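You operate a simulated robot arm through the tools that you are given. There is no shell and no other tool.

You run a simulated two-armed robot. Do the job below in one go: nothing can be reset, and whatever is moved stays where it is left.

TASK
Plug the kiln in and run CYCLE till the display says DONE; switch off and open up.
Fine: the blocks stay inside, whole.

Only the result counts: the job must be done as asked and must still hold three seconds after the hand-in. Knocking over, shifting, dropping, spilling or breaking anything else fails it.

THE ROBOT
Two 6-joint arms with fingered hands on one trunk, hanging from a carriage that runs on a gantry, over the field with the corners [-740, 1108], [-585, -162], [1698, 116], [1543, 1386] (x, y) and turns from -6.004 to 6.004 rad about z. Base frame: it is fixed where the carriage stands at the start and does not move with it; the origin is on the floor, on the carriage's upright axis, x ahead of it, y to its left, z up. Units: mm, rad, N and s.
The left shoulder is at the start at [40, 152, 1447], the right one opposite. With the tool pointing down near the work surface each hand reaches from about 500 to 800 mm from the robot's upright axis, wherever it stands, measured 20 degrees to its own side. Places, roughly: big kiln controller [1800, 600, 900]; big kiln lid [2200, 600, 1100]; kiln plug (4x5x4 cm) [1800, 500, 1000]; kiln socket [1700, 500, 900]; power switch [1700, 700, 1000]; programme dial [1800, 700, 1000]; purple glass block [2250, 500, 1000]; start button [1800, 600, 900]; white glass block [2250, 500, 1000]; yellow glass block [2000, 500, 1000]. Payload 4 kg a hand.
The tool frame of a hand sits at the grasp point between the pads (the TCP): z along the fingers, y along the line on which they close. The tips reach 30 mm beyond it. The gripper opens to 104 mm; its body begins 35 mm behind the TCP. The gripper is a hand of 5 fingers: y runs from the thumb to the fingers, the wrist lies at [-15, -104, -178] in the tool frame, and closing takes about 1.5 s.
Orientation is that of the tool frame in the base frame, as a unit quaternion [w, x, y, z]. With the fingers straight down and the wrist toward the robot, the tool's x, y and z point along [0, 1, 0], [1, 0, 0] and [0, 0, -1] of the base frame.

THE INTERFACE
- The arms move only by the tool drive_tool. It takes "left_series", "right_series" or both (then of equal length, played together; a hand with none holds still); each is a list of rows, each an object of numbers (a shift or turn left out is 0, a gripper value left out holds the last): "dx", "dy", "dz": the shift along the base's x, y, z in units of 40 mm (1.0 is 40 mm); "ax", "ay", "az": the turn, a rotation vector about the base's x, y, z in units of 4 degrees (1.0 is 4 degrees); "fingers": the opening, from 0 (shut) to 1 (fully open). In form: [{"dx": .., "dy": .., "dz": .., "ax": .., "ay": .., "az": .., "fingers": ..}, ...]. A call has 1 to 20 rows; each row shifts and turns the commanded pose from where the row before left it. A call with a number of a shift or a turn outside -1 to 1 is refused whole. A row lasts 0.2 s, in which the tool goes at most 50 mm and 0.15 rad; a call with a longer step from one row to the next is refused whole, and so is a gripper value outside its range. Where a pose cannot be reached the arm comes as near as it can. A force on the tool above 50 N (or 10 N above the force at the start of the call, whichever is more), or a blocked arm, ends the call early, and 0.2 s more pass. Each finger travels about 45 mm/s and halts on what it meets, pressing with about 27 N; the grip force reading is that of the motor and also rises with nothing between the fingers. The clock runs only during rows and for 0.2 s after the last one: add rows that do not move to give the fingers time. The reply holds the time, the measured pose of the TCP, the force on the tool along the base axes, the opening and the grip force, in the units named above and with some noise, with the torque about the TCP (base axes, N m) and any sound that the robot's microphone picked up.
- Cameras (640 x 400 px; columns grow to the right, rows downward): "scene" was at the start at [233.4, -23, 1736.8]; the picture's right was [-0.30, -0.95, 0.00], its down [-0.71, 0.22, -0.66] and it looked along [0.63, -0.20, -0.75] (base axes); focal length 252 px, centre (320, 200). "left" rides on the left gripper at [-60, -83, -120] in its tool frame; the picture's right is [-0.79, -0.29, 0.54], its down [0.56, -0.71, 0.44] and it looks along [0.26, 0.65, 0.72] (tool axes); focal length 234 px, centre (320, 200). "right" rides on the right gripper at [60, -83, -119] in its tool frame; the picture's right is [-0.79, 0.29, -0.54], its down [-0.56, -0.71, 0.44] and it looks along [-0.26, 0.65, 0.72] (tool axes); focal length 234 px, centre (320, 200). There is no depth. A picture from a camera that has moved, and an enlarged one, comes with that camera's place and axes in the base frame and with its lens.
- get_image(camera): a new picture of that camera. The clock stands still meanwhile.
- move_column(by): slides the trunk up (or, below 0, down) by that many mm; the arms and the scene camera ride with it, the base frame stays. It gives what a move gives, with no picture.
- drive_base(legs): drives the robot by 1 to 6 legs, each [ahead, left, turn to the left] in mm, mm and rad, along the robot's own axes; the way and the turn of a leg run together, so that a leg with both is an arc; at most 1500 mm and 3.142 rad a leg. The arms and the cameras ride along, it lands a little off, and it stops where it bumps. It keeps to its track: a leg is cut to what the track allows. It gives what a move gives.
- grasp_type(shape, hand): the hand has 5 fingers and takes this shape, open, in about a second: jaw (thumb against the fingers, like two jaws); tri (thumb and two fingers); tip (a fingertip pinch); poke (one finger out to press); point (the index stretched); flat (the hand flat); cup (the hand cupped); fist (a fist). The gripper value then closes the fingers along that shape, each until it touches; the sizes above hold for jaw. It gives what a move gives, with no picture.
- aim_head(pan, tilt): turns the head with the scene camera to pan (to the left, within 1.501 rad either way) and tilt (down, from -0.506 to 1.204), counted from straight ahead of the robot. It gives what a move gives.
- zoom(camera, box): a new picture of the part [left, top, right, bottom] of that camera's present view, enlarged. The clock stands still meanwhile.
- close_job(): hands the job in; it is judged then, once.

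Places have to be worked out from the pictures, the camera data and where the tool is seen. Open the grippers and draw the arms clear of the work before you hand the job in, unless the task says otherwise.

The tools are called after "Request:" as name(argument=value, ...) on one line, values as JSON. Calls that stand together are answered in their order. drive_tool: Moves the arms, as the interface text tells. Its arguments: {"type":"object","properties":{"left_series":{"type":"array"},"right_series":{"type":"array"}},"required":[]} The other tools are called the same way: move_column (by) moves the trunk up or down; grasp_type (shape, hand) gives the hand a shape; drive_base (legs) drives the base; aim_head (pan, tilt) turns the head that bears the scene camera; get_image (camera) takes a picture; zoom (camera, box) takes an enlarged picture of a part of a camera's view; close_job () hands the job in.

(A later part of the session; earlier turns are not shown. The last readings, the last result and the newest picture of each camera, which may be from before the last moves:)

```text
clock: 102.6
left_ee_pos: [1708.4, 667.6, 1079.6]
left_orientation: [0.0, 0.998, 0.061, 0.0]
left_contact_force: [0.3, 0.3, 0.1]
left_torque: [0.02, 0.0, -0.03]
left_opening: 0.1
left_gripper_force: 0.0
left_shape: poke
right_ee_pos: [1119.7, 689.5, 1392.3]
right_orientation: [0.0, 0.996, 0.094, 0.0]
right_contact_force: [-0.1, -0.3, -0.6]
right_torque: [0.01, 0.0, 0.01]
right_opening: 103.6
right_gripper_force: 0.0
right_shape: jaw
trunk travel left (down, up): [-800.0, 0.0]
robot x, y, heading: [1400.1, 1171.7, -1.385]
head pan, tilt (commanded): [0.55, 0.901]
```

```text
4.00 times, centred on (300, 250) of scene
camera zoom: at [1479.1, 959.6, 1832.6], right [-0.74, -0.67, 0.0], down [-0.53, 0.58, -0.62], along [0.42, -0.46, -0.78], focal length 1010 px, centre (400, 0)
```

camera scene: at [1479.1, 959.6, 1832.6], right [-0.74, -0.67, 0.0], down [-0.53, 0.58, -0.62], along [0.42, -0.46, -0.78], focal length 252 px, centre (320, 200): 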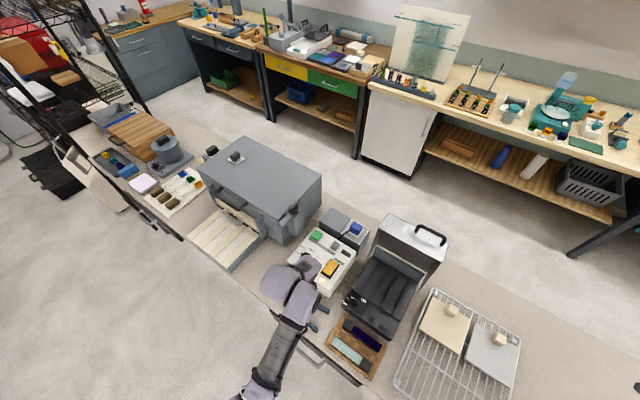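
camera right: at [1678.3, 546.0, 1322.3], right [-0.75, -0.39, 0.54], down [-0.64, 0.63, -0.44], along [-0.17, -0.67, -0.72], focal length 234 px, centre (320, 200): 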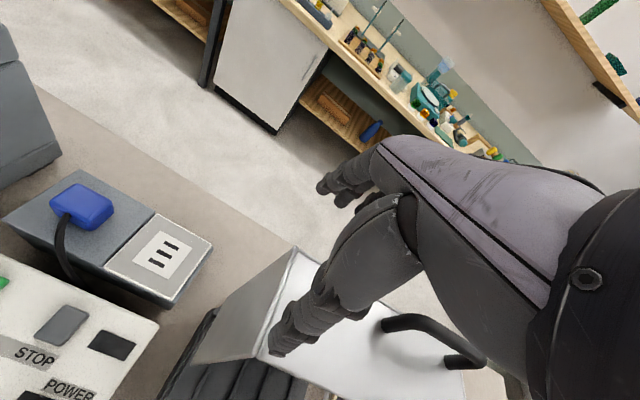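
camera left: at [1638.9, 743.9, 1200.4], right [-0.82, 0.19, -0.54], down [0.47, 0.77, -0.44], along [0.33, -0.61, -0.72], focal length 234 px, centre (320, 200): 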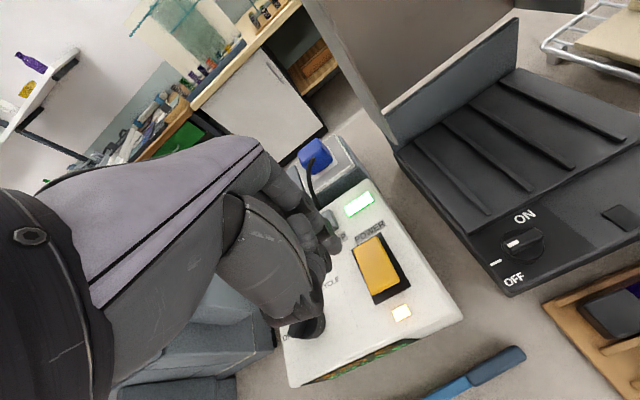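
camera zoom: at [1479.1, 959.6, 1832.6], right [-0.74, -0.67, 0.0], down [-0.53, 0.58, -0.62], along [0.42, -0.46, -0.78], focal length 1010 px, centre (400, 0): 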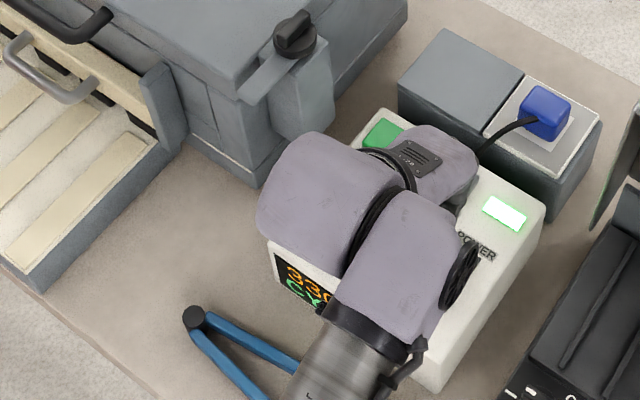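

The hand hides the display. I move it aside a little and wait.

Request:
drive_tool(left_series=[{"dz": 0.5}, {"dx": -0.8}, {"dx": -0.8}, {"dx": -0.6, "dy": 0.3}, {}, {}, {}, {}, {}, {}, {}, {}, {}, {}, {}, {}, {}, {}, {}, {}])

Request:
zoom(camera="scene", box=[240, 200, 360, 300])

```text
clock: 103.6
left_ee_pos: [1717.0, 691.0, 1097.9]
left_orientation: [-0.005, 0.993, 0.074, 0.088]
left_contact_force: [-0.3, -1.2, -0.3]
left_torque: [0.0, 0.0, -0.07]
left_opening: 0.0
left_gripper_force: 0.1
left_shape: poke
right_ee_pos: [1120.2, 689.6, 1393.4]
right_orientation: [0.001, 0.996, 0.094, 0.001]
right_contact_force: [0.5, -0.5, -0.5]
right_torque: [0.01, -0.03, -0.02]
right_opening: 103.9
right_gripper_force: 0.1
right_shape: jaw
trunk travel left (down, up): [-800.0, 0.0]
robot x, y, heading: [1399.4, 1172.7, -1.384]
head pan, tilt (commanded): [0.55, 0.901]
stopped in row 5 (left hand): the arm was blocked; the commanded pose is now the measured one
```

```text
4.00 times, centred on (300, 250) of scene
camera zoom: at [1479.3, 959.5, 1832.6], right [-0.74, -0.67, 0.0], down [-0.53, 0.58, -0.62], along [0.42, -0.46, -0.78], focal length 1010 px, centre (400, 0)
```

zoom: 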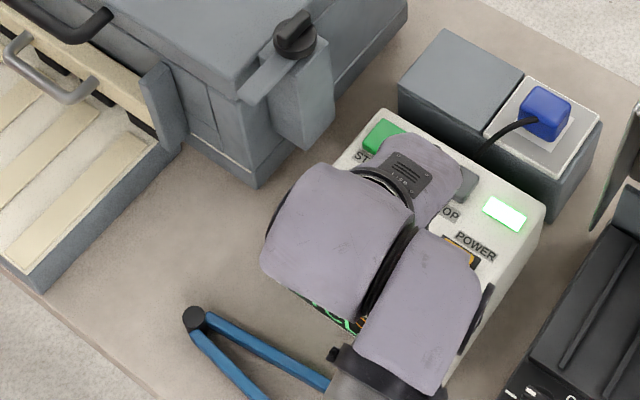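

The arm hit its yaw limit there. I straighten it and return to the earlier hover above START at z≈1160, where the display was visible.

Request:
drive_tool(left_series=[{"ax": -0.1, "ay": 0.83, "az": -0.13, "dx": 0.6, "dz": 0.5}, {"ax": -0.1, "ay": 0.83, "az": -0.13, "dx": 0.7, "dy": -0.4, "dz": 0.5}, {"ax": -0.1, "ay": 0.83, "az": -0.13, "dx": 0.7, "dy": -0.5, "dz": 0.3}, {"dx": 0.6, "dy": -0.6, "dz": 0.2}, {"dx": 0.3, "dy": -0.5}, {}, {}, {}, {}, {}, {}, {}, {}, {}])

Request:
zoom(camera="scene", box=[240, 200, 360, 300])

```text
clock: 106.6
left_ee_pos: [1830.6, 613.2, 1159.2]
left_orientation: [0.001, 0.998, 0.061, -0.001]
left_contact_force: [-0.2, -0.6, 0.1]
left_torque: [0.01, -0.02, 0.03]
left_opening: 0.2
left_gripper_force: 0.1
left_shape: poke
right_ee_pos: [1120.3, 689.3, 1392.6]
right_orientation: [0.001, 0.996, 0.094, 0.0]
right_contact_force: [0.7, 0.1, 0.2]
right_torque: [0.0, 0.01, 0.0]
right_opening: 103.7
right_gripper_force: 0.0
right_shape: jaw
trunk travel left (down, up): [-800.0, 0.0]
robot x, y, heading: [1399.7, 1169.5, -1.377]
head pan, tilt (commanded): [0.55, 0.901]
```

```text
4.00 times, centred on (300, 250) of scene
camera zoom: at [1479.2, 959.6, 1832.6], right [-0.74, -0.67, 0.0], down [-0.53, 0.58, -0.62], along [0.42, -0.46, -0.78], focal length 1010 px, centre (400, 0)
```

zoom: 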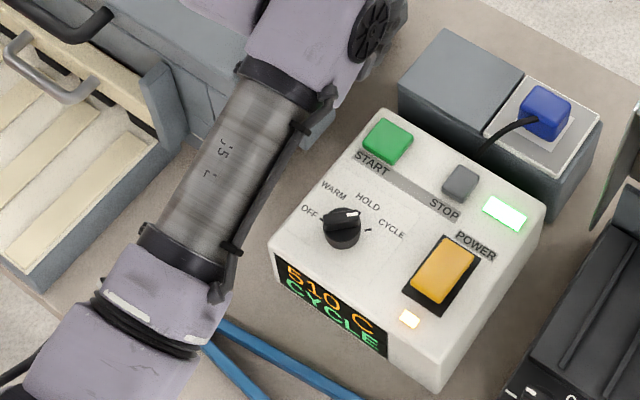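

The display reads 510 C CYCLE. I keep waiting.

Request:
drive_tool(left_series=[{}, {}, {}, {}, {}, {}, {}, {}, {}, {}, {}, {}, {}, {}, {}, {}, {}, {}, {}, {}])

Request:
zoom(camera="scene", box=[260, 220, 360, 300])

```text
clock: 110.8
left_ee_pos: [1830.3, 612.7, 1158.8]
left_orientation: [0.001, 0.998, 0.061, 0.001]
left_contact_force: [-0.4, -0.1, 0.4]
left_torque: [0.02, -0.02, -0.03]
left_opening: 0.0
left_gripper_force: 0.1
left_shape: poke
right_ee_pos: [1119.4, 689.2, 1391.4]
right_orientation: [0.001, 0.996, 0.094, 0.001]
right_contact_force: [-0.3, -0.2, 1.1]
right_torque: [-0.04, 0.03, 0.01]
right_opening: 103.8
right_gripper_force: 0.0
right_shape: jaw
trunk travel left (down, up): [-800.0, 0.0]
robot x, y, heading: [1400.4, 1169.8, -1.387]
head pan, tilt (commanded): [0.55, 0.901]
```

```text
5.00 times, centred on (310, 260) of scene
camera zoom: at [1479.2, 959.6, 1832.6], right [-0.74, -0.67, 0.0], down [-0.53, 0.58, -0.62], along [0.42, -0.46, -0.78], focal length 1262 px, centre (370, -100)
```

zoom: 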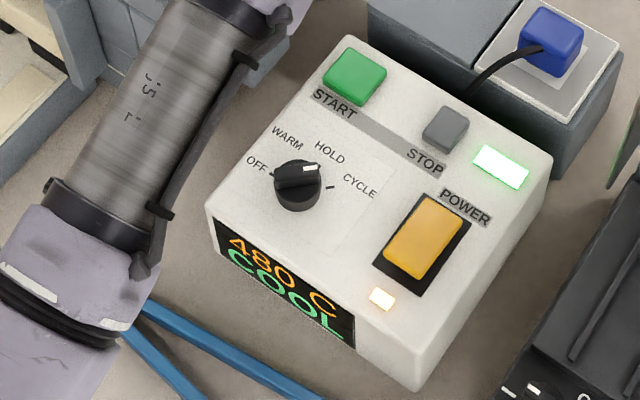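

It is now "480 C COOL". I keep waiting for DONE.

Request:
drive_tool(left_series=[{}, {}, {}, {}, {}, {}, {}, {}, {}, {}, {}, {}, {}, {}, {}, {}, {}, {}, {}, {}])

Request:
zoom(camera="scene", box=[260, 220, 360, 300])

Request:
zoom(camera="scene", box=[180, 120, 340, 280])

```text
clock: 115.0
left_ee_pos: [1829.2, 613.0, 1158.1]
left_orientation: [0.002, 0.998, 0.06, -0.001]
left_contact_force: [0.2, 0.3, -0.6]
left_torque: [0.0, 0.01, 0.0]
left_opening: 0.1
left_gripper_force: 0.1
left_shape: poke
right_ee_pos: [1119.2, 689.4, 1392.8]
right_orientation: [0.001, 0.996, 0.094, -0.001]
right_contact_force: [-0.1, -1.1, -0.6]
right_torque: [-0.03, 0.01, 0.0]
right_opening: 103.8
right_gripper_force: 0.0
right_shape: jaw
trunk travel left (down, up): [-800.0, 0.0]
robot x, y, heading: [1403.3, 1176.2, -1.387]
head pan, tilt (commanded): [0.55, 0.901]
```

```text
5.00 times, centred on (310, 260) of scene
camera zoom: at [1479.2, 959.6, 1832.6], right [-0.74, -0.67, 0.0], down [-0.53, 0.58, -0.62], along [0.42, -0.46, -0.78], focal length 1262 px, centre (370, -100)
```

zoom: 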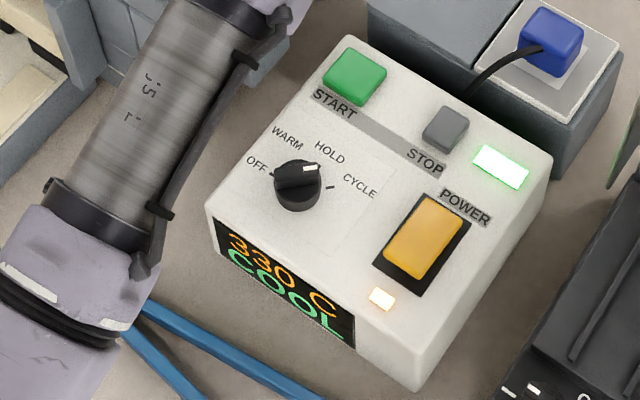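

```text
2.50 times, centred on (260, 200) of scene
camera zoom: at [1479.2, 959.6, 1832.6], right [-0.74, -0.67, 0.0], down [-0.53, 0.58, -0.62], along [0.42, -0.46, -0.78], focal length 631 px, centre (470, 200)
```

zoom: 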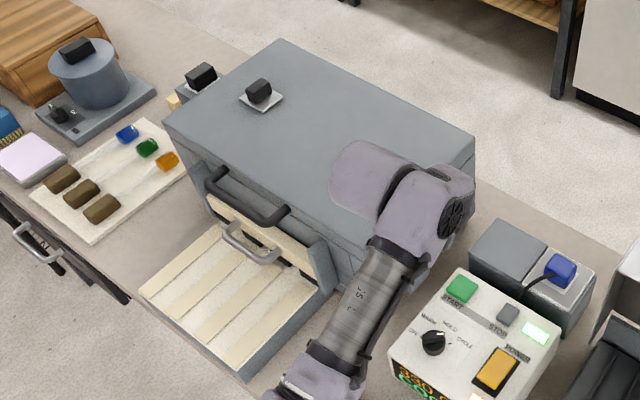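

Cooling continues (330 C). I wait more.

Request:
drive_tool(left_series=[{}, {}, {}, {}, {}, {}, {}, {}, {}, {}, {}, {}, {}, {}, {}, {}, {}, {}, {}, {}])

Request:
drive_tool(left_series=[{}, {}, {}, {}, {}, {}, {}, {}, {}, {}, {}, {}, {}, {}, {}, {}, {}, {}, {}, {}])

Request:
zoom(camera="scene", box=[260, 220, 360, 300])

```text
clock: 119.2
left_ee_pos: [1829.0, 613.7, 1158.6]
left_orientation: [0.001, 0.998, 0.06, 0.0]
left_contact_force: [0.3, -0.5, -0.4]
left_torque: [-0.02, -0.01, 0.0]
left_opening: 0.0
left_gripper_force: 0.0
left_shape: poke
right_ee_pos: [1119.6, 690.2, 1392.4]
right_orientation: [0.001, 0.996, 0.094, 0.0]
right_contact_force: [0.3, 0.0, 0.7]
right_torque: [0.03, -0.04, 0.0]
right_opening: 103.8
right_gripper_force: 0.1
right_shape: jaw
trunk travel left (down, up): [-800.0, 0.0]
robot x, y, heading: [1399.0, 1174.2, -1.381]
head pan, tilt (commanded): [0.55, 0.901]
```

```text
clock: 123.4
left_ee_pos: [1830.1, 613.2, 1159.2]
left_orientation: [0.001, 0.998, 0.06, -0.001]
left_contact_force: [-0.9, 1.0, -1.1]
left_torque: [0.02, 0.0, 0.0]
left_opening: 0.1
left_gripper_force: 0.0
left_shape: poke
right_ee_pos: [1119.7, 690.1, 1392.1]
right_orientation: [0.001, 0.996, 0.094, 0.001]
right_contact_force: [0.0, -0.4, 0.4]
right_torque: [-0.02, 0.03, 0.0]
right_opening: 103.9
right_gripper_force: 0.1
right_shape: jaw
trunk travel left (down, up): [-800.0, 0.0]
robot x, y, heading: [1402.8, 1170.4, -1.384]
head pan, tilt (commanded): [0.55, 0.901]
```

```text
5.00 times, centred on (310, 260) of scene
camera zoom: at [1479.2, 959.6, 1832.6], right [-0.74, -0.67, 0.0], down [-0.53, 0.58, -0.62], along [0.42, -0.46, -0.78], focal length 1262 px, centre (370, -100)
```

zoom: 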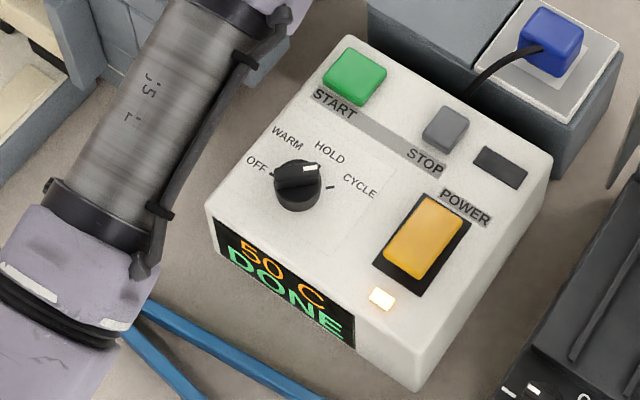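

The display says "50 C DONE". Now I switch off: I move the finger over the raised +y half of the POWER rocker.

Request:
drive_tool(left_series=[{"dx": -0.6, "dy": 0.3}, {"dx": -0.6, "dy": 0.3}, {"dx": -0.6, "dy": 0.3}, {"dx": -0.6, "dy": 0.3}, {"dx": -0.55, "dy": 0.35, "dz": -0.4}, {"dz": -0.8}, {"dz": -0.8}, {"dz": -0.7}, {"dz": -0.7}, {}])

Request:
zoom(camera="left", box=[260, 160, 460, 330])

```text
clock: 125.6
left_ee_pos: [1711.6, 670.3, 1020.6]
left_orientation: [0.001, 0.998, 0.06, -0.001]
left_contact_force: [-0.4, 0.5, -0.1]
left_torque: [0.01, -0.03, -0.01]
left_opening: 0.0
left_gripper_force: 0.0
left_shape: poke
right_ee_pos: [1118.6, 690.5, 1392.4]
right_orientation: [0.0, 0.996, 0.094, 0.0]
right_contact_force: [-0.1, 0.3, 0.1]
right_torque: [-0.03, -0.02, 0.01]
right_opening: 103.9
right_gripper_force: 0.0
right_shape: jaw
trunk travel left (down, up): [-800.0, 0.0]
robot x, y, heading: [1401.0, 1170.1, -1.38]
head pan, tilt (commanded): [0.55, 0.901]
```

```text
2.35 times, centred on (360, 245) of left
camera zoom: at [1643.1, 748.0, 1141.6], right [-0.82, 0.19, -0.54], down [0.47, 0.77, -0.44], along [0.33, -0.61, -0.72], focal length 551 px, centre (226, 94)
```

zoom: 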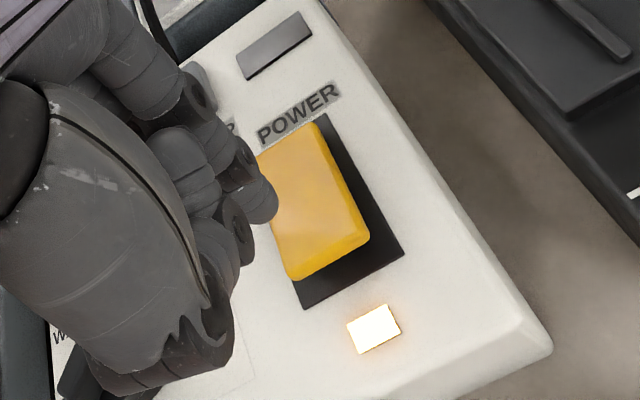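

The tip will land on the raised +y half. I press it down in small steps.

Request:
drive_tool(left_series=[{"dx": -0.1, "dz": -0.4}, {"dz": -0.2}, {"dz": -0.1}, {"dz": -0.1}, {"dz": -0.1}, {"dz": -0.1}])

Request:
zoom(camera="left", box=[260, 160, 460, 330])

```text
clock: 127.0
left_ee_pos: [1709.3, 671.9, 982.2]
left_orientation: [0.001, 0.998, 0.061, -0.001]
left_contact_force: [0.6, 0.2, 0.0]
left_torque: [0.0, -0.03, -0.03]
left_opening: 0.0
left_gripper_force: 0.0
left_shape: poke
right_ee_pos: [1120.2, 690.3, 1393.9]
right_orientation: [0.002, 0.996, 0.094, -0.001]
right_contact_force: [0.4, 0.5, -0.3]
right_torque: [-0.04, -0.01, 0.01]
right_opening: 103.7
right_gripper_force: 0.0
right_shape: jaw
trunk travel left (down, up): [-800.0, 0.0]
robot x, y, heading: [1398.6, 1172.5, -1.382]
head pan, tilt (commanded): [0.55, 0.901]
```

```text
2.35 times, centred on (360, 245) of left
camera zoom: at [1640.5, 749.0, 1102.4], right [-0.82, 0.19, -0.54], down [0.47, 0.77, -0.44], along [0.33, -0.61, -0.72], focal length 551 px, centre (226, 94)
```

zoom: 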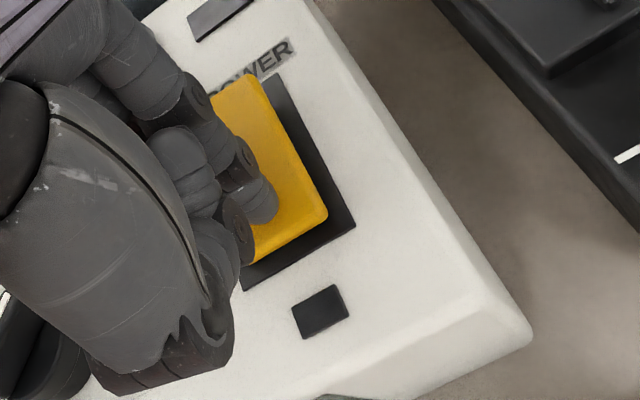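

The lamp is dark: power is off. I raise the hand well clear and look at the panel.

Request:
drive_tool(left_series=[{"dz": 0.6}, {"dz": 1}, {"dz": 1, "dx": 0.3, "dy": -0.2}, {"dz": 1, "dx": 0.5, "dy": -0.3}, {"dz": 1, "dx": 0.5, "dy": -0.3}, {"dz": 1}, {"dz": 1}, {}])

Request:
get_image(camera="scene")

Request:
zoom(camera="scene", box=[260, 220, 360, 300])

```text
clock: 128.8
left_ee_pos: [1763.6, 640.2, 1246.7]
left_orientation: [0.001, 0.998, 0.059, -0.001]
left_contact_force: [-0.4, -1.5, -0.1]
left_torque: [-0.01, -0.01, 0.01]
left_opening: 0.0
left_gripper_force: 0.0
left_shape: poke
right_ee_pos: [1120.0, 690.0, 1392.9]
right_orientation: [0.0, 0.995, 0.095, 0.0]
right_contact_force: [-0.2, -0.2, 0.1]
right_torque: [0.02, 0.02, 0.0]
right_opening: 103.9
right_gripper_force: 0.1
right_shape: jaw
trunk travel left (down, up): [-800.0, 0.0]
robot x, y, heading: [1401.2, 1173.9, -1.387]
head pan, tilt (commanded): [0.55, 0.901]
```

```text
taken
camera scene: at [1479.2, 959.6, 1832.6], right [-0.74, -0.67, 0.0], down [-0.53, 0.58, -0.62], along [0.42, -0.46, -0.78], focal length 252 px, centre (320, 200)
```

scene: 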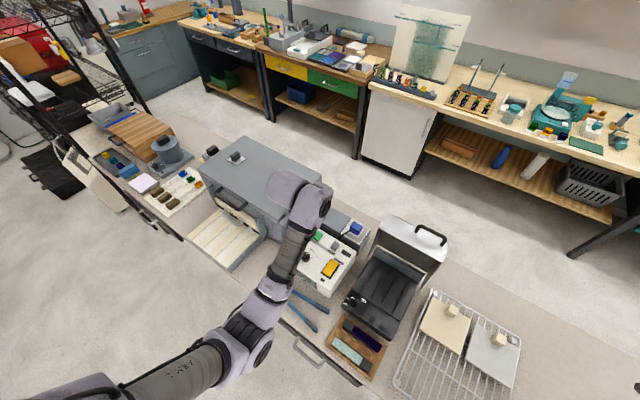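

```text
5.00 times, centred on (310, 260) of scene
camera zoom: at [1479.2, 959.6, 1832.6], right [-0.74, -0.67, 0.0], down [-0.53, 0.58, -0.62], along [0.42, -0.46, -0.78], focal length 1262 px, centre (370, -100)
```

zoom: 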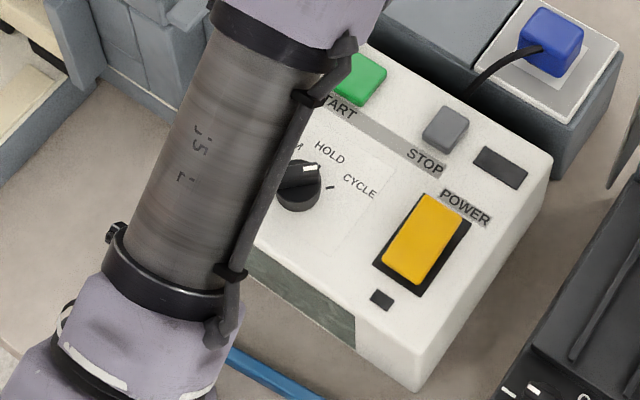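

Everything is off. Now the lid: I turn the robot toward the kiln and move closer so the left hand comes above the lid handle, staying high.

Request:
drive_base(legs=[[0, 0, 0.536], [240, 31, 0]])

Request:
aim_head(pan=0.2, tilt=0.75)

Request:
get_image(camera="scene")

Request:
get_image(camera="left")

```text
clock: 132.2
left_ee_pos: [2174.2, 762.3, 1247.3]
left_orientation: [0.0, 0.943, 0.333, 0.0]
left_contact_force: [-0.5, -0.9, -0.5]
left_torque: [0.04, -0.02, 0.03]
left_opening: 0.0
left_gripper_force: 0.1
left_shape: poke
right_ee_pos: [1600.8, 462.1, 1392.4]
right_orientation: [0.0, 0.931, 0.365, 0.0]
right_contact_force: [0.2, 0.2, -0.1]
right_torque: [-0.01, 0.01, -0.01]
right_opening: 103.6
right_gripper_force: 0.0
right_shape: jaw
trunk travel left (down, up): [-800.0, 0.0]
robot x, y, heading: [1581.9, 1019.0, -0.821]
head pan, tilt (commanded): [0.55, 0.901]
```

```text
clock: 133.0
left_ee_pos: [2174.2, 761.8, 1247.5]
left_orientation: [0.0, 0.943, 0.333, 0.0]
left_contact_force: [1.5, 0.4, 1.1]
left_torque: [0.03, 0.01, -0.04]
left_opening: 0.0
left_gripper_force: 0.1
left_shape: poke
right_ee_pos: [1601.2, 462.7, 1393.4]
right_orientation: [0.001, 0.931, 0.365, 0.0]
right_contact_force: [0.3, -0.5, -0.9]
right_torque: [0.01, 0.01, 0.04]
right_opening: 103.9
right_gripper_force: 0.1
right_shape: jaw
trunk travel left (down, up): [-800.0, 0.0]
robot x, y, heading: [1584.5, 1022.6, -0.821]
head pan, tilt (commanded): [0.201, 0.75]
```

```text
taken
camera scene: at [1757.8, 854.7, 1844.5], right [-0.58, -0.81, 0.0], down [-0.55, 0.4, -0.73], along [0.59, -0.43, -0.68], focal length 252 px, centre (320, 200)
```

scene: 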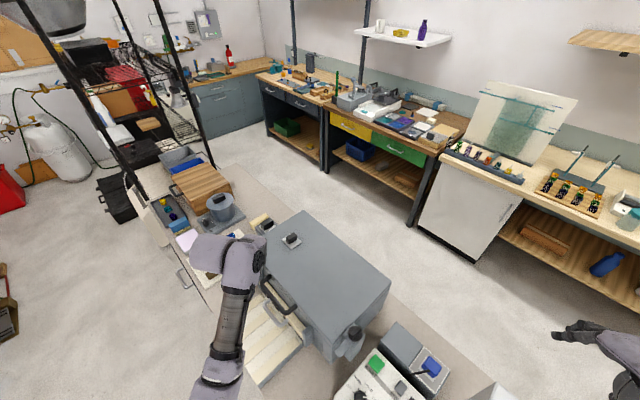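

```text
taken
camera left: at [2075.1, 790.3, 1367.2], right [-0.8, -0.27, -0.54], down [-0.01, 0.9, -0.44], along [0.61, -0.34, -0.72], focal length 234 px, centre (320, 200)
```

left: 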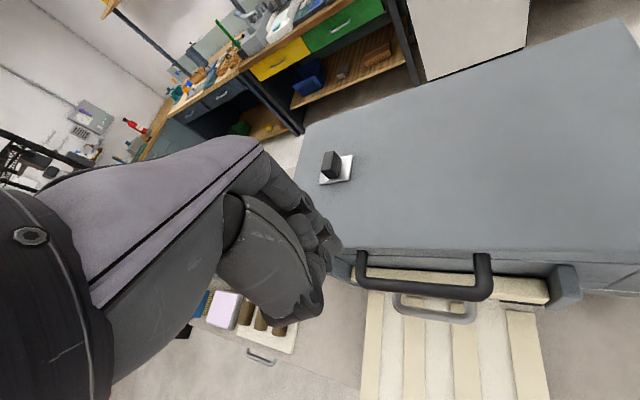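

The handle is in clear view of the left wrist camera. I zoom in to measure it.

Request:
zoom(camera="left", box=[330, 220, 530, 340])

Request:
zoom(camera="scene", box=[230, 240, 380, 370])

```text
3.20 times, centred on (430, 280) of left
camera zoom: at [2075.1, 790.3, 1367.2], right [-0.8, -0.27, -0.54], down [-0.01, 0.9, -0.44], along [0.61, -0.34, -0.72], focal length 749 px, centre (-32, -56)
```

zoom: 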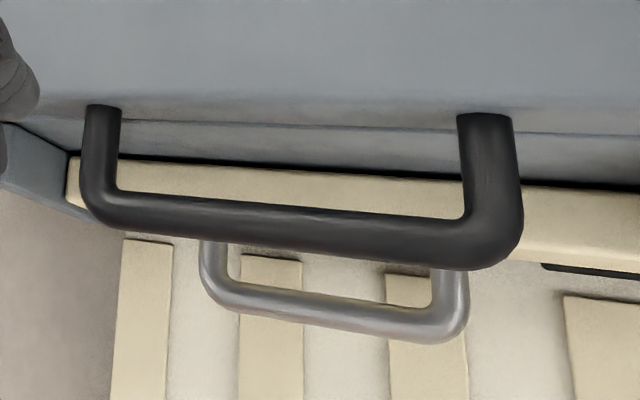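

```text
3.08 times, centred on (305, 305) of scene
camera zoom: at [1757.8, 854.7, 1844.5], right [-0.58, -0.81, 0.0], down [-0.55, 0.4, -0.73], along [0.59, -0.43, -0.68], focal length 776 px, centre (366, -123)
```

zoom: 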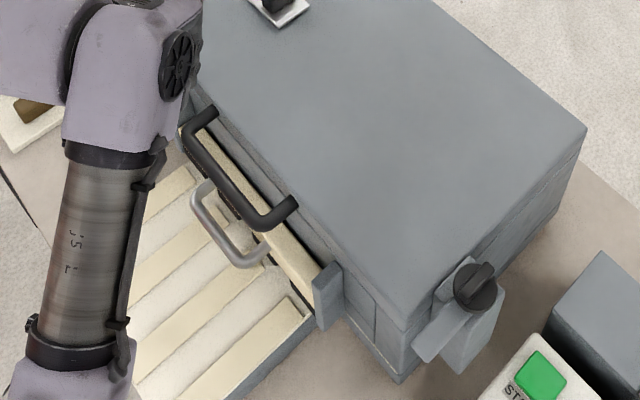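

The lid handle is a ≈16 mm bar, ≈130 mm long, standing ≈45 mm out from the lid front, mid ≈(2150,755,1070). I turn the base a bit so the left shoulder gets closer to where the lid will swing, and set the hand back to jaw.

Request:
drive_base(legs=[[0, 0, -0.38]])

Request:
grasp_type(shape="jaw", hand="left")

```text
clock: 134.5
left_ee_pos: [2037.0, 562.3, 1247.5]
left_orientation: [0.001, 0.989, 0.149, -0.001]
left_contact_force: [0.3, -0.2, 0.8]
left_torque: [-0.02, 0.02, -0.01]
left_opening: 0.0
left_gripper_force: 0.0
left_shape: poke
right_ee_pos: [1393.2, 495.4, 1392.2]
right_orientation: [0.0, 0.983, 0.183, 0.001]
right_contact_force: [-0.2, 0.4, 0.3]
right_torque: [0.02, 0.0, 0.0]
right_opening: 103.7
right_gripper_force: 0.1
right_shape: jaw
trunk travel left (down, up): [-800.0, 0.0]
robot x, y, heading: [1579.4, 1021.5, -1.2]
head pan, tilt (commanded): [0.201, 0.75]
```

```text
clock: 135.4
left_ee_pos: [2036.5, 561.4, 1247.4]
left_orientation: [0.001, 0.989, 0.15, 0.0]
left_contact_force: [-0.1, 0.2, -0.1]
left_torque: [0.02, -0.01, 0.02]
left_opening: 103.9
left_gripper_force: 0.1
left_shape: jaw
right_ee_pos: [1392.7, 494.6, 1392.1]
right_orientation: [0.001, 0.983, 0.183, 0.0]
right_contact_force: [0.2, 0.6, 0.8]
right_torque: [-0.03, -0.03, 0.02]
right_opening: 103.9
right_gripper_force: 0.0
right_shape: jaw
trunk travel left (down, up): [-800.0, 0.0]
robot x, y, heading: [1584.9, 1022.5, -1.203]
head pan, tilt (commanded): [0.201, 0.75]
```

The hand is open in jaw shape. I move it out over the +y side of the handle, aligning its yaw with the table.

Request:
drive_tool(left_series=[{"dx": 0.37, "dy": 0.95, "az": -0.37}, {"dx": 0.37, "dy": 0.95, "az": -0.37}, {"dx": 0.37, "dy": 0.95, "az": -0.37}, {"dx": 0.37, "dy": 0.95, "az": -0.37}, {"dx": 0.37, "dy": 0.95, "az": -0.37}, {"dx": 0.37, "dy": 0.95, "az": -0.37}, {"dx": 0.37, "dy": 0.95, "az": -0.37}, {}])

```text
clock: 137.2
left_ee_pos: [2111.4, 759.6, 1246.9]
left_orientation: [0.001, 0.997, 0.082, -0.001]
left_contact_force: [0.5, 0.3, 0.9]
left_torque: [-0.01, -0.04, -0.02]
left_opening: 104.1
left_gripper_force: 0.1
left_shape: jaw
left hand out of reach, approached as far as the arm can: row 6, 7
right_ee_pos: [1393.7, 495.4, 1392.0]
right_orientation: [0.001, 0.983, 0.183, 0.0]
right_contact_force: [0.2, 0.3, 0.5]
right_torque: [0.03, -0.01, 0.03]
right_opening: 103.9
right_gripper_force: 0.0
right_shape: jaw
trunk travel left (down, up): [-800.0, 0.0]
robot x, y, heading: [1585.2, 1020.5, -1.207]
head pan, tilt (commanded): [0.201, 0.75]
```

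Rows 6–7 were out of reach at that height. I try pitching the hand 45° forward here, which moves the wrist lower and outward.

Request:
drive_tool(left_series=[{"ax": -0.93, "ay": -0.113}, {"ax": -0.93, "ay": -0.113}, {"ax": -0.93, "ay": -0.113}, {"ax": -0.93, "ay": -0.113}, {"ax": -0.93, "ay": -0.113}, {"ax": -0.93, "ay": -0.113}, {}])

Request:
get_image(camera="left")

Request:
get_image(camera="scene")

```text
clock: 138.8
left_ee_pos: [2088.9, 747.6, 1237.8]
left_orientation: [0.196, 0.979, 0.058, 0.012]
left_contact_force: [0.0, 0.3, 0.2]
left_torque: [0.02, -0.02, 0.01]
left_opening: 104.2
left_gripper_force: 0.1
left_shape: jaw
left hand out of reach, approached as far as the arm can: row 1, 2, 3
right_ee_pos: [1394.0, 494.5, 1392.7]
right_orientation: [0.0, 0.983, 0.183, 0.0]
right_contact_force: [1.0, 0.1, 0.6]
right_torque: [0.01, 0.0, -0.03]
right_opening: 103.9
right_gripper_force: 0.0
right_shape: jaw
trunk travel left (down, up): [-800.0, 0.0]
robot x, y, heading: [1581.4, 1019.8, -1.199]
head pan, tilt (commanded): [0.201, 0.75]
```

```text
taken
camera left: at [2015.3, 863.6, 1316.4], right [-0.79, -0.04, -0.61], down [0.5, 0.55, -0.67], along [0.36, -0.84, -0.41], focal length 234 px, centre (320, 200)
```

left: 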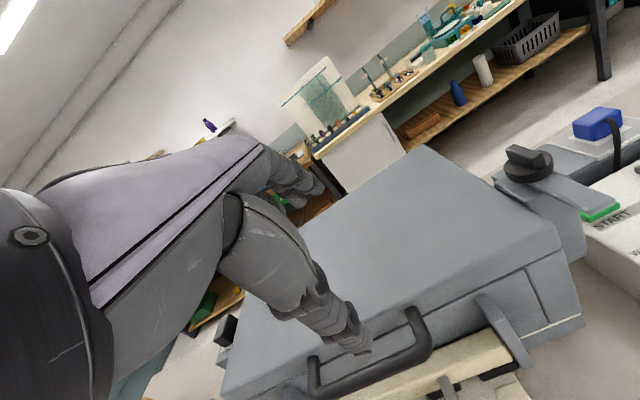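

```text
taken
camera scene: at [1683.9, 801.4, 1844.5], right [-0.84, -0.54, 0.0], down [-0.37, 0.57, -0.73], along [0.39, -0.62, -0.68], focal length 252 px, centre (320, 200)
```

scene: 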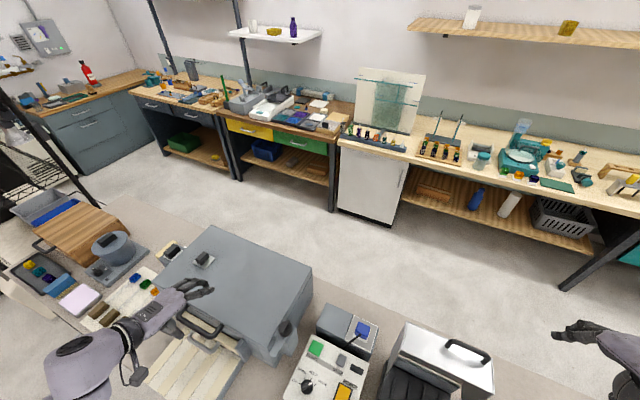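

The view confirms the latch arm is not over the lid. I continue the pitch to about 45° and then see what is reachable.

Request:
drive_tool(left_series=[{"ax": -0.93, "ay": -0.113}, {"ax": -0.93, "ay": -0.113}, {"ax": -0.93, "ay": -0.113}, {"ax": -0.93, "ay": -0.113}, {"ax": -0.93, "ay": -0.113}, {"ax": -0.93, "ay": -0.113, "dy": 0.2, "dx": 0.2}, {"dx": 0.5, "dy": 0.5}, {"dx": 0.5, "dy": 0.5}, {}])

Request:
get_image(camera="left")

```text
clock: 140.8
left_ee_pos: [2066.6, 786.0, 1189.0]
left_orientation: [0.423, 0.906, 0.021, 0.003]
left_contact_force: [0.7, -0.3, -0.8]
left_torque: [0.01, -0.01, 0.0]
left_opening: 103.8
left_gripper_force: 0.1
left_shape: jaw
left hand out of reach, approached as far as the arm can: row 2, 3, 4, 5, 6, 7, 8
right_ee_pos: [1394.1, 496.8, 1391.9]
right_orientation: [0.001, 0.983, 0.182, 0.001]
right_contact_force: [0.4, -0.7, 0.3]
right_torque: [0.02, 0.01, 0.0]
right_opening: 103.7
right_gripper_force: 0.1
right_shape: jaw
trunk travel left (down, up): [-800.0, 0.0]
robot x, y, heading: [1582.3, 1016.3, -1.201]
head pan, tilt (commanded): [0.201, 0.75]
```

```text
taken
camera left: at [2001.9, 929.0, 1202.3], right [-0.79, -0.26, -0.56], down [0.54, 0.14, -0.83], along [0.29, -0.96, 0.03], focal length 234 px, centre (320, 200)
```

left: 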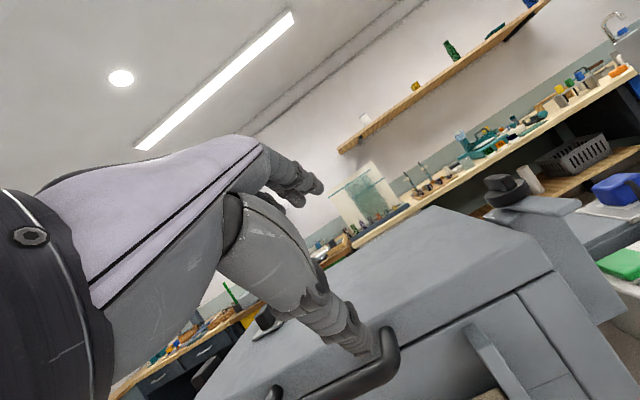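

The wrist cannot take that pitch here; a vertical grip with the fingers behind the bar is better (the gap to the lid face is ≈36 mm). I rotate the hand back to vertical with yaw ≈−75° and move over the handle.

Request:
drive_tool(left_series=[{"ax": 0.887, "ay": 0.123, "az": 0.207, "dz": 0.2}, {"ax": 0.887, "ay": 0.123, "az": 0.207, "dz": 0.2}, {"ax": 0.887, "ay": 0.123, "az": 0.207}, {"ax": 0.887, "ay": 0.123, "az": 0.207}, {"ax": 0.887, "ay": 0.123, "az": 0.207}, {"ax": 0.887, "ay": 0.123, "az": 0.207}, {"ax": 0.887, "ay": 0.123, "az": 0.207}, {"ax": 0.887, "ay": 0.123, "az": 0.207}, {"ax": 0.887, "ay": 0.123, "az": 0.207}, {"ax": 0.887, "ay": 0.123, "az": 0.207}, {"ax": 0.887, "ay": 0.123, "az": 0.207}, {"ax": 0.887, "ay": 0.123, "az": 0.207}, {"ax": 0.887, "ay": 0.123, "az": 0.207}, {"ax": 0.887, "ay": 0.123, "az": 0.207}, {}])

Request:
get_image(camera="left")

```text
clock: 144.0
left_ee_pos: [2056.3, 766.5, 1161.6]
left_orientation: [0.03, 0.992, 0.126, -0.006]
left_contact_force: [1.1, -0.1, 0.3]
left_torque: [0.01, -0.01, 0.0]
left_opening: 103.8
left_gripper_force: 0.1
left_shape: jaw
left hand out of reach, approached as far as the arm can: row 1, 4, 6, 12, 13, 14
right_ee_pos: [1394.8, 495.3, 1392.8]
right_orientation: [0.001, 0.983, 0.183, 0.0]
right_contact_force: [1.3, 0.8, -0.6]
right_torque: [-0.01, -0.03, 0.0]
right_opening: 104.1
right_gripper_force: 0.0
right_shape: jaw
trunk travel left (down, up): [-800.0, 0.0]
robot x, y, heading: [1583.1, 1017.9, -1.201]
head pan, tilt (commanded): [0.201, 0.75]
```

```text
taken
camera left: at [1978.0, 839.5, 1277.4], right [-0.84, 0.05, -0.54], down [0.36, 0.79, -0.49], along [0.41, -0.61, -0.68], focal length 234 px, centre (320, 200)
```

left: 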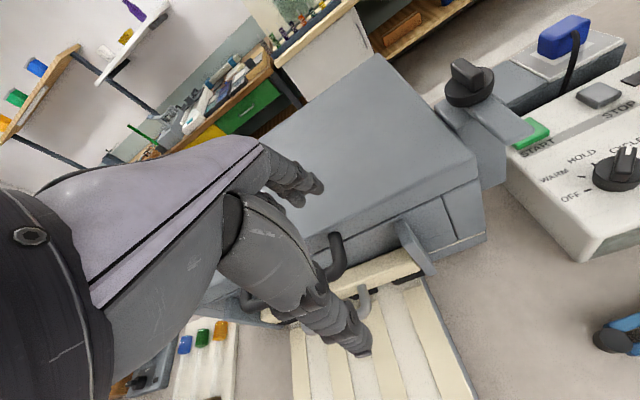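

The left arm is limited to about 40° left of the heading. I move the base slightly closer and turn it left so the handle lies more in front of the left arm.

Request:
drive_base(legs=[[77, -17, 0], [0, 0, 0.45]])

Request:
aim_head(pan=0.25, tilt=0.8)

Request:
get_image(camera="scene")

Request:
get_image(camera="left")

```text
clock: 146.4
left_ee_pos: [2131.7, 921.4, 1161.3]
left_orientation: [0.031, 0.938, 0.346, 0.001]
left_contact_force: [0.7, 1.0, -0.5]
left_torque: [-0.01, -0.01, 0.03]
left_opening: 104.2
left_gripper_force: 0.0
left_shape: jaw
right_ee_pos: [1655.5, 387.1, 1391.6]
right_orientation: [0.001, 0.917, 0.399, 0.0]
right_contact_force: [-0.7, -0.2, -0.2]
right_torque: [-0.01, 0.0, 0.02]
right_opening: 103.7
right_gripper_force: 0.0
right_shape: jaw
trunk travel left (down, up): [-800.0, 0.0]
robot x, y, heading: [1596.7, 947.4, -0.745]
head pan, tilt (commanded): [0.201, 0.75]
```

```text
clock: 147.0
left_ee_pos: [2131.6, 923.3, 1161.7]
left_orientation: [0.031, 0.938, 0.346, 0.001]
left_contact_force: [-0.4, 0.4, 0.1]
left_torque: [-0.05, 0.04, 0.02]
left_opening: 104.1
left_gripper_force: 0.0
left_shape: jaw
right_ee_pos: [1656.5, 389.1, 1392.3]
right_orientation: [0.001, 0.917, 0.4, 0.001]
right_contact_force: [0.2, -0.1, -0.1]
right_torque: [-0.04, 0.03, -0.02]
right_opening: 103.8
right_gripper_force: 0.2
right_shape: jaw
trunk travel left (down, up): [-800.0, 0.0]
robot x, y, heading: [1595.5, 945.4, -0.752]
head pan, tilt (commanded): [0.25, 0.799]
```

```text
taken
camera scene: at [1781.7, 795.7, 1840.5], right [-0.48, -0.88, 0.0], down [-0.63, 0.34, -0.7], along [0.61, -0.33, -0.72], focal length 252 px, centre (320, 200)
```

scene: 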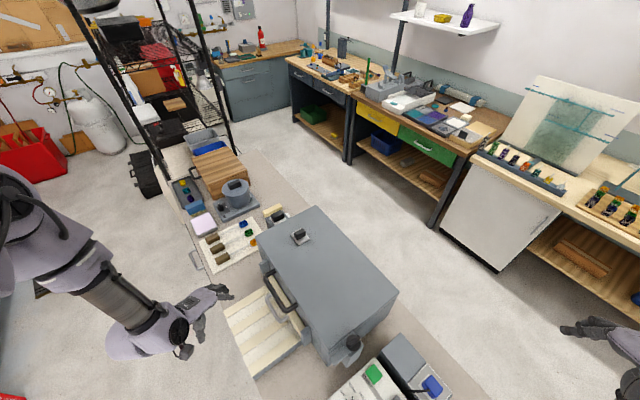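

```text
taken
camera left: at [2029.4, 953.9, 1277.6], right [-0.77, -0.32, -0.54], down [-0.02, 0.87, -0.49], along [0.63, -0.37, -0.68], focal length 234 px, centre (320, 200)
```

left: 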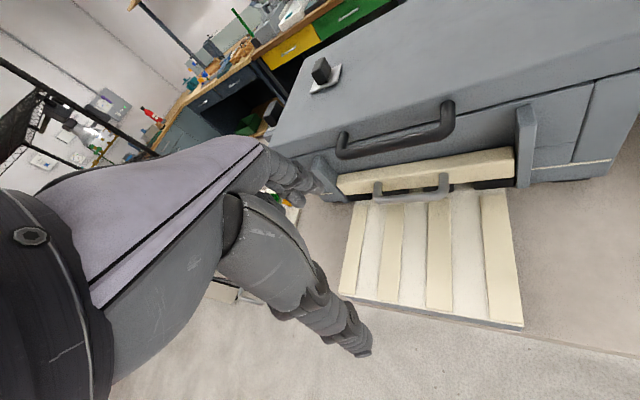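

Good view of the handle. I zoom to re-measure it from this side.

Request:
zoom(camera="left", box=[310, 80, 490, 210])

```text
3.08 times, centred on (400, 145) of left
camera zoom: at [2029.4, 953.9, 1277.6], right [-0.77, -0.32, -0.54], down [-0.02, 0.87, -0.49], along [0.63, -0.37, -0.68], focal length 720 px, centre (74, 369)
```

zoom: 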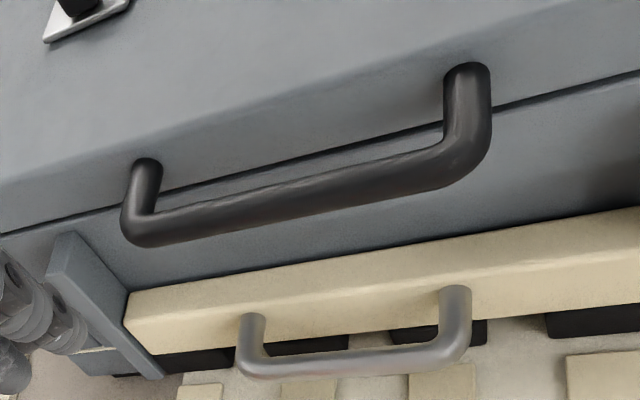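

Triangulating both wrist views puts the bar from (2084,748) to (2217,767) at z≈1065, ≈39 mm in front of the lid face. I bring the hand closer with the fingers narrowed and yaw turned across the bar.

Request:
drive_tool(left_series=[{"dx": 0.058, "dy": -0.38, "ax": 0.111, "ay": 0.013, "az": -0.95, "fingers": 0.38}, {"dx": 0.058, "dy": -0.38, "ax": 0.111, "ay": 0.013, "az": -0.95}, {"dx": 0.058, "dy": -0.38, "ax": 0.111, "ay": 0.013, "az": -0.95}, {"dx": 0.058, "dy": -0.38, "ax": 0.111, "ay": 0.013, "az": -0.95}, {"dx": 0.058, "dy": -0.38, "ax": 0.111, "ay": 0.013, "az": -0.95}, {"dx": 0.058, "dy": -0.38, "ax": 0.111, "ay": 0.013, "az": -0.95}, {"dx": 0.058, "dy": -0.38, "ax": 0.111, "ay": 0.013, "az": -0.95}, {"dx": 0.058, "dy": -0.38, "ax": 0.111, "ay": 0.013, "az": -0.95}, {}])

Request:
get_image(camera="left")

```text
clock: 149.0
left_ee_pos: [2167.8, 864.9, 1181.7]
left_orientation: [0.002, 0.996, 0.086, 0.0]
left_contact_force: [0.4, 0.0, 0.3]
left_torque: [0.0, 0.0, -0.01]
left_opening: 39.8
left_gripper_force: 0.0
left_shape: jaw
left hand out of reach, approached as far as the arm can: row 1, 2, 3, 4, 5, 6, 7, 8
right_ee_pos: [1655.2, 386.7, 1393.2]
right_orientation: [0.001, 0.917, 0.4, 0.0]
right_contact_force: [-0.5, -0.5, -0.4]
right_torque: [-0.01, 0.03, 0.02]
right_opening: 103.7
right_gripper_force: 0.0
right_shape: jaw
trunk travel left (down, up): [-800.0, 0.0]
robot x, y, heading: [1598.7, 941.9, -0.746]
head pan, tilt (commanded): [0.25, 0.799]
```

```text
taken
camera left: at [2096.1, 938.0, 1301.1], right [-0.83, 0.15, -0.54], down [0.43, 0.79, -0.44], along [0.37, -0.59, -0.72], focal length 234 px, centre (320, 200)
```

left: 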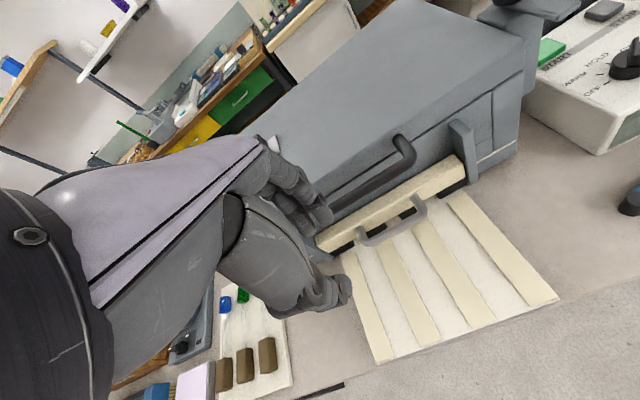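

The yaw is now across the bar. I move toward the handle at a safe height.

Request:
drive_tool(left_series=[{"dx": -0.12, "dy": -0.5}, {"dx": -0.12, "dy": -0.5, "dz": -0.3}, {"dx": -0.1, "dy": -0.5, "dz": -0.5}, {"dx": -0.1, "dy": -0.4, "dz": -0.4}, {}])

Request:
get_image(camera="left")

```text
clock: 150.2
left_ee_pos: [2179.3, 868.7, 1160.8]
left_orientation: [0.002, 0.996, 0.087, 0.0]
left_contact_force: [-0.4, 0.6, -0.8]
left_torque: [0.01, -0.04, 0.01]
left_opening: 39.9
left_gripper_force: 0.0
left_shape: jaw
left hand out of reach, approached as far as the arm can: row 1, 2, 3, 4
right_ee_pos: [1654.5, 388.2, 1392.2]
right_orientation: [0.001, 0.917, 0.4, 0.0]
right_contact_force: [-0.1, -0.3, 0.6]
right_torque: [0.02, 0.02, -0.01]
right_opening: 104.0
right_gripper_force: 0.1
right_shape: jaw
trunk travel left (down, up): [-800.0, 0.0]
robot x, y, heading: [1593.9, 940.5, -0.744]
head pan, tilt (commanded): [0.25, 0.799]
```

```text
taken
camera left: at [2105.6, 941.2, 1280.9], right [-0.83, 0.15, -0.54], down [0.43, 0.79, -0.44], along [0.37, -0.59, -0.72], focal length 234 px, centre (320, 200)
```

left: 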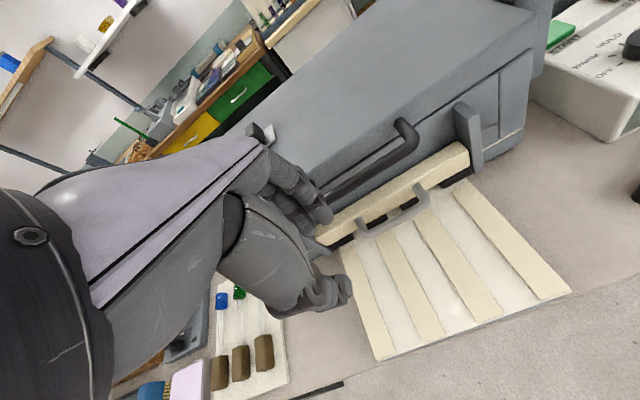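

At this closeness the wrist cannot hold the cross-bar yaw. I'll instead grip with a nearly natural yaw and the hand pitched forward (thumb under the bar, fingers over it). I back the base off a little and re-orient the hand.

Request:
drive_base(legs=[[-74, 66, 0], [0, 0, -0.08]])

Request:
drive_tool(left_series=[{"az": 0.9, "dz": 0.3}, {"az": 0.9, "dz": 0.3}, {"az": 0.9, "dz": 0.2}, {"az": 0.9}, {"az": 0.9}, {"az": 0.9}, {"az": 0.9}, {"az": 0.9}, {"fingers": 0.7}, {}])

Request:
get_image(camera="left")

```text
clock: 151.8
left_ee_pos: [2161.0, 920.8, 1162.3]
left_orientation: [0.001, 0.999, 0.047, 0.0]
left_contact_force: [1.0, 0.2, -1.3]
left_torque: [0.05, 0.06, -0.02]
left_opening: 40.0
left_gripper_force: 0.0
left_shape: jaw
right_ee_pos: [1600.7, 481.0, 1393.2]
right_orientation: [0.001, 0.932, 0.363, 0.0]
right_contact_force: [-0.4, 0.9, -0.5]
right_torque: [-0.01, 0.01, -0.01]
right_opening: 103.7
right_gripper_force: 0.0
right_shape: jaw
trunk travel left (down, up): [-800.0, 0.0]
robot x, y, heading: [1584.0, 1043.6, -0.825]
head pan, tilt (commanded): [0.25, 0.799]
```

```text
clock: 154.0
left_ee_pos: [2179.9, 951.6, 1188.9]
left_orientation: [0.007, 0.957, 0.291, -0.005]
left_contact_force: [0.1, 0.6, -0.9]
left_torque: [0.0, 0.0, 0.02]
left_opening: 72.6
left_gripper_force: 0.1
left_shape: jaw
left hand out of reach, approached as far as the arm can: row 2, 3, 4, 5, 6, 7, 8
right_ee_pos: [1600.2, 482.5, 1391.1]
right_orientation: [0.001, 0.932, 0.362, 0.0]
right_contact_force: [-0.2, -0.6, 0.3]
right_torque: [-0.02, 0.01, -0.05]
right_opening: 104.0
right_gripper_force: 0.1
right_shape: jaw
trunk travel left (down, up): [-800.0, 0.0]
robot x, y, heading: [1586.5, 1039.0, -0.827]
head pan, tilt (commanded): [0.25, 0.799]
```

```text
taken
camera left: at [2084.1, 989.7, 1309.3], right [-0.82, -0.21, -0.54], down [0.07, 0.89, -0.45], along [0.57, -0.4, -0.71], focal length 234 px, centre (320, 200)
```

left: 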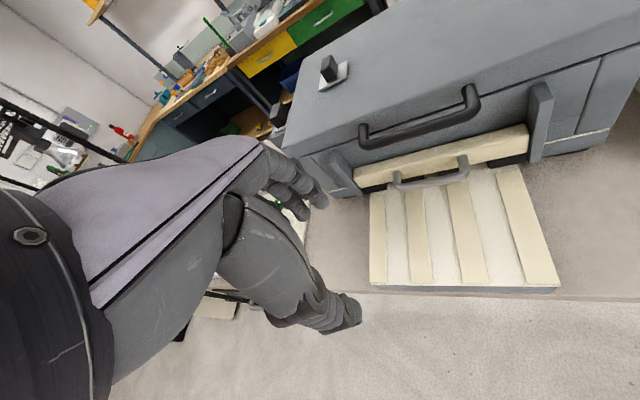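

The hand keeps brushing a limit far out to the left; I bring it in toward the handle region where it moved freely before.

Request:
drive_tool(left_series=[{"dx": -0.3, "dy": -0.7}, {"dx": -0.3, "dy": -0.7}, {"dx": -0.3, "dy": -0.7}, {"dx": -0.3, "dy": -0.7}, {"dx": -0.2, "dy": -0.7}, {}])

Request:
get_image(camera="left")

```text
clock: 155.4
left_ee_pos: [2184.9, 952.4, 1188.7]
left_orientation: [0.004, 0.956, 0.292, -0.003]
left_contact_force: [0.0, -0.4, 1.4]
left_torque: [-0.03, 0.01, -0.02]
left_opening: 72.5
left_gripper_force: 0.0
left_shape: jaw
left hand out of reach, approached as far as the arm can: row 1, 2, 3, 4, 5
right_ee_pos: [1600.3, 483.5, 1392.7]
right_orientation: [0.001, 0.931, 0.364, 0.0]
right_contact_force: [-0.7, 0.8, 0.5]
right_torque: [0.0, -0.03, 0.02]
right_opening: 103.9
right_gripper_force: 0.1
right_shape: jaw
trunk travel left (down, up): [-800.0, 0.0]
robot x, y, heading: [1583.2, 1038.8, -0.827]
head pan, tilt (commanded): [0.25, 0.799]
```

```text
taken
camera left: at [2089.2, 989.1, 1308.2], right [-0.82, -0.21, -0.54], down [0.07, 0.89, -0.45], along [0.57, -0.4, -0.72], focal length 234 px, centre (320, 200)
```

left: 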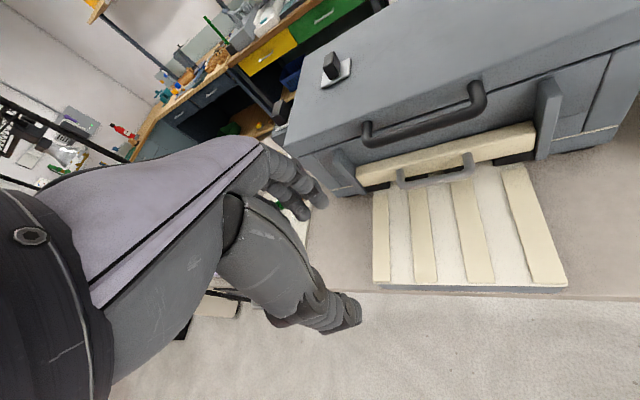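

The arm seems trapped at a joint limit. I turn the hand back toward its natural yaw while raising it slightly to free it.

Request:
drive_tool(left_series=[{"az": 1, "dz": 0.3}, {"az": 1, "dz": 0.3}, {"az": 1, "dz": 0.3}, {"az": 1, "dz": 0.3}, {"az": 1, "dz": 0.3}, {"dx": -0.3, "dy": -0.3}, {"dx": -0.3, "dy": -0.3}, {"dx": -0.3, "dy": -0.6}, {"dx": -0.3, "dy": -0.6}, {}])

```text
clock: 157.6
left_ee_pos: [2286.3, 960.8, 1168.4]
left_orientation: [0.014, 0.9, 0.436, -0.027]
left_contact_force: [-0.1, 0.0, -0.2]
left_torque: [-0.02, -0.01, -0.04]
left_opening: 72.7
left_gripper_force: 0.1
left_shape: jaw
left hand out of reach, approached as far as the arm can: row 1, 2, 3, 4, 5, 6, 7, 8, 9
right_ee_pos: [1599.4, 482.5, 1392.9]
right_orientation: [0.001, 0.932, 0.363, 0.0]
right_contact_force: [0.3, -0.3, 0.2]
right_torque: [-0.01, -0.02, 0.0]
right_opening: 103.8
right_gripper_force: 0.1
right_shape: jaw
trunk travel left (down, up): [-800.0, 0.0]
robot x, y, heading: [1588.6, 1039.5, -0.823]
head pan, tilt (commanded): [0.25, 0.799]
```

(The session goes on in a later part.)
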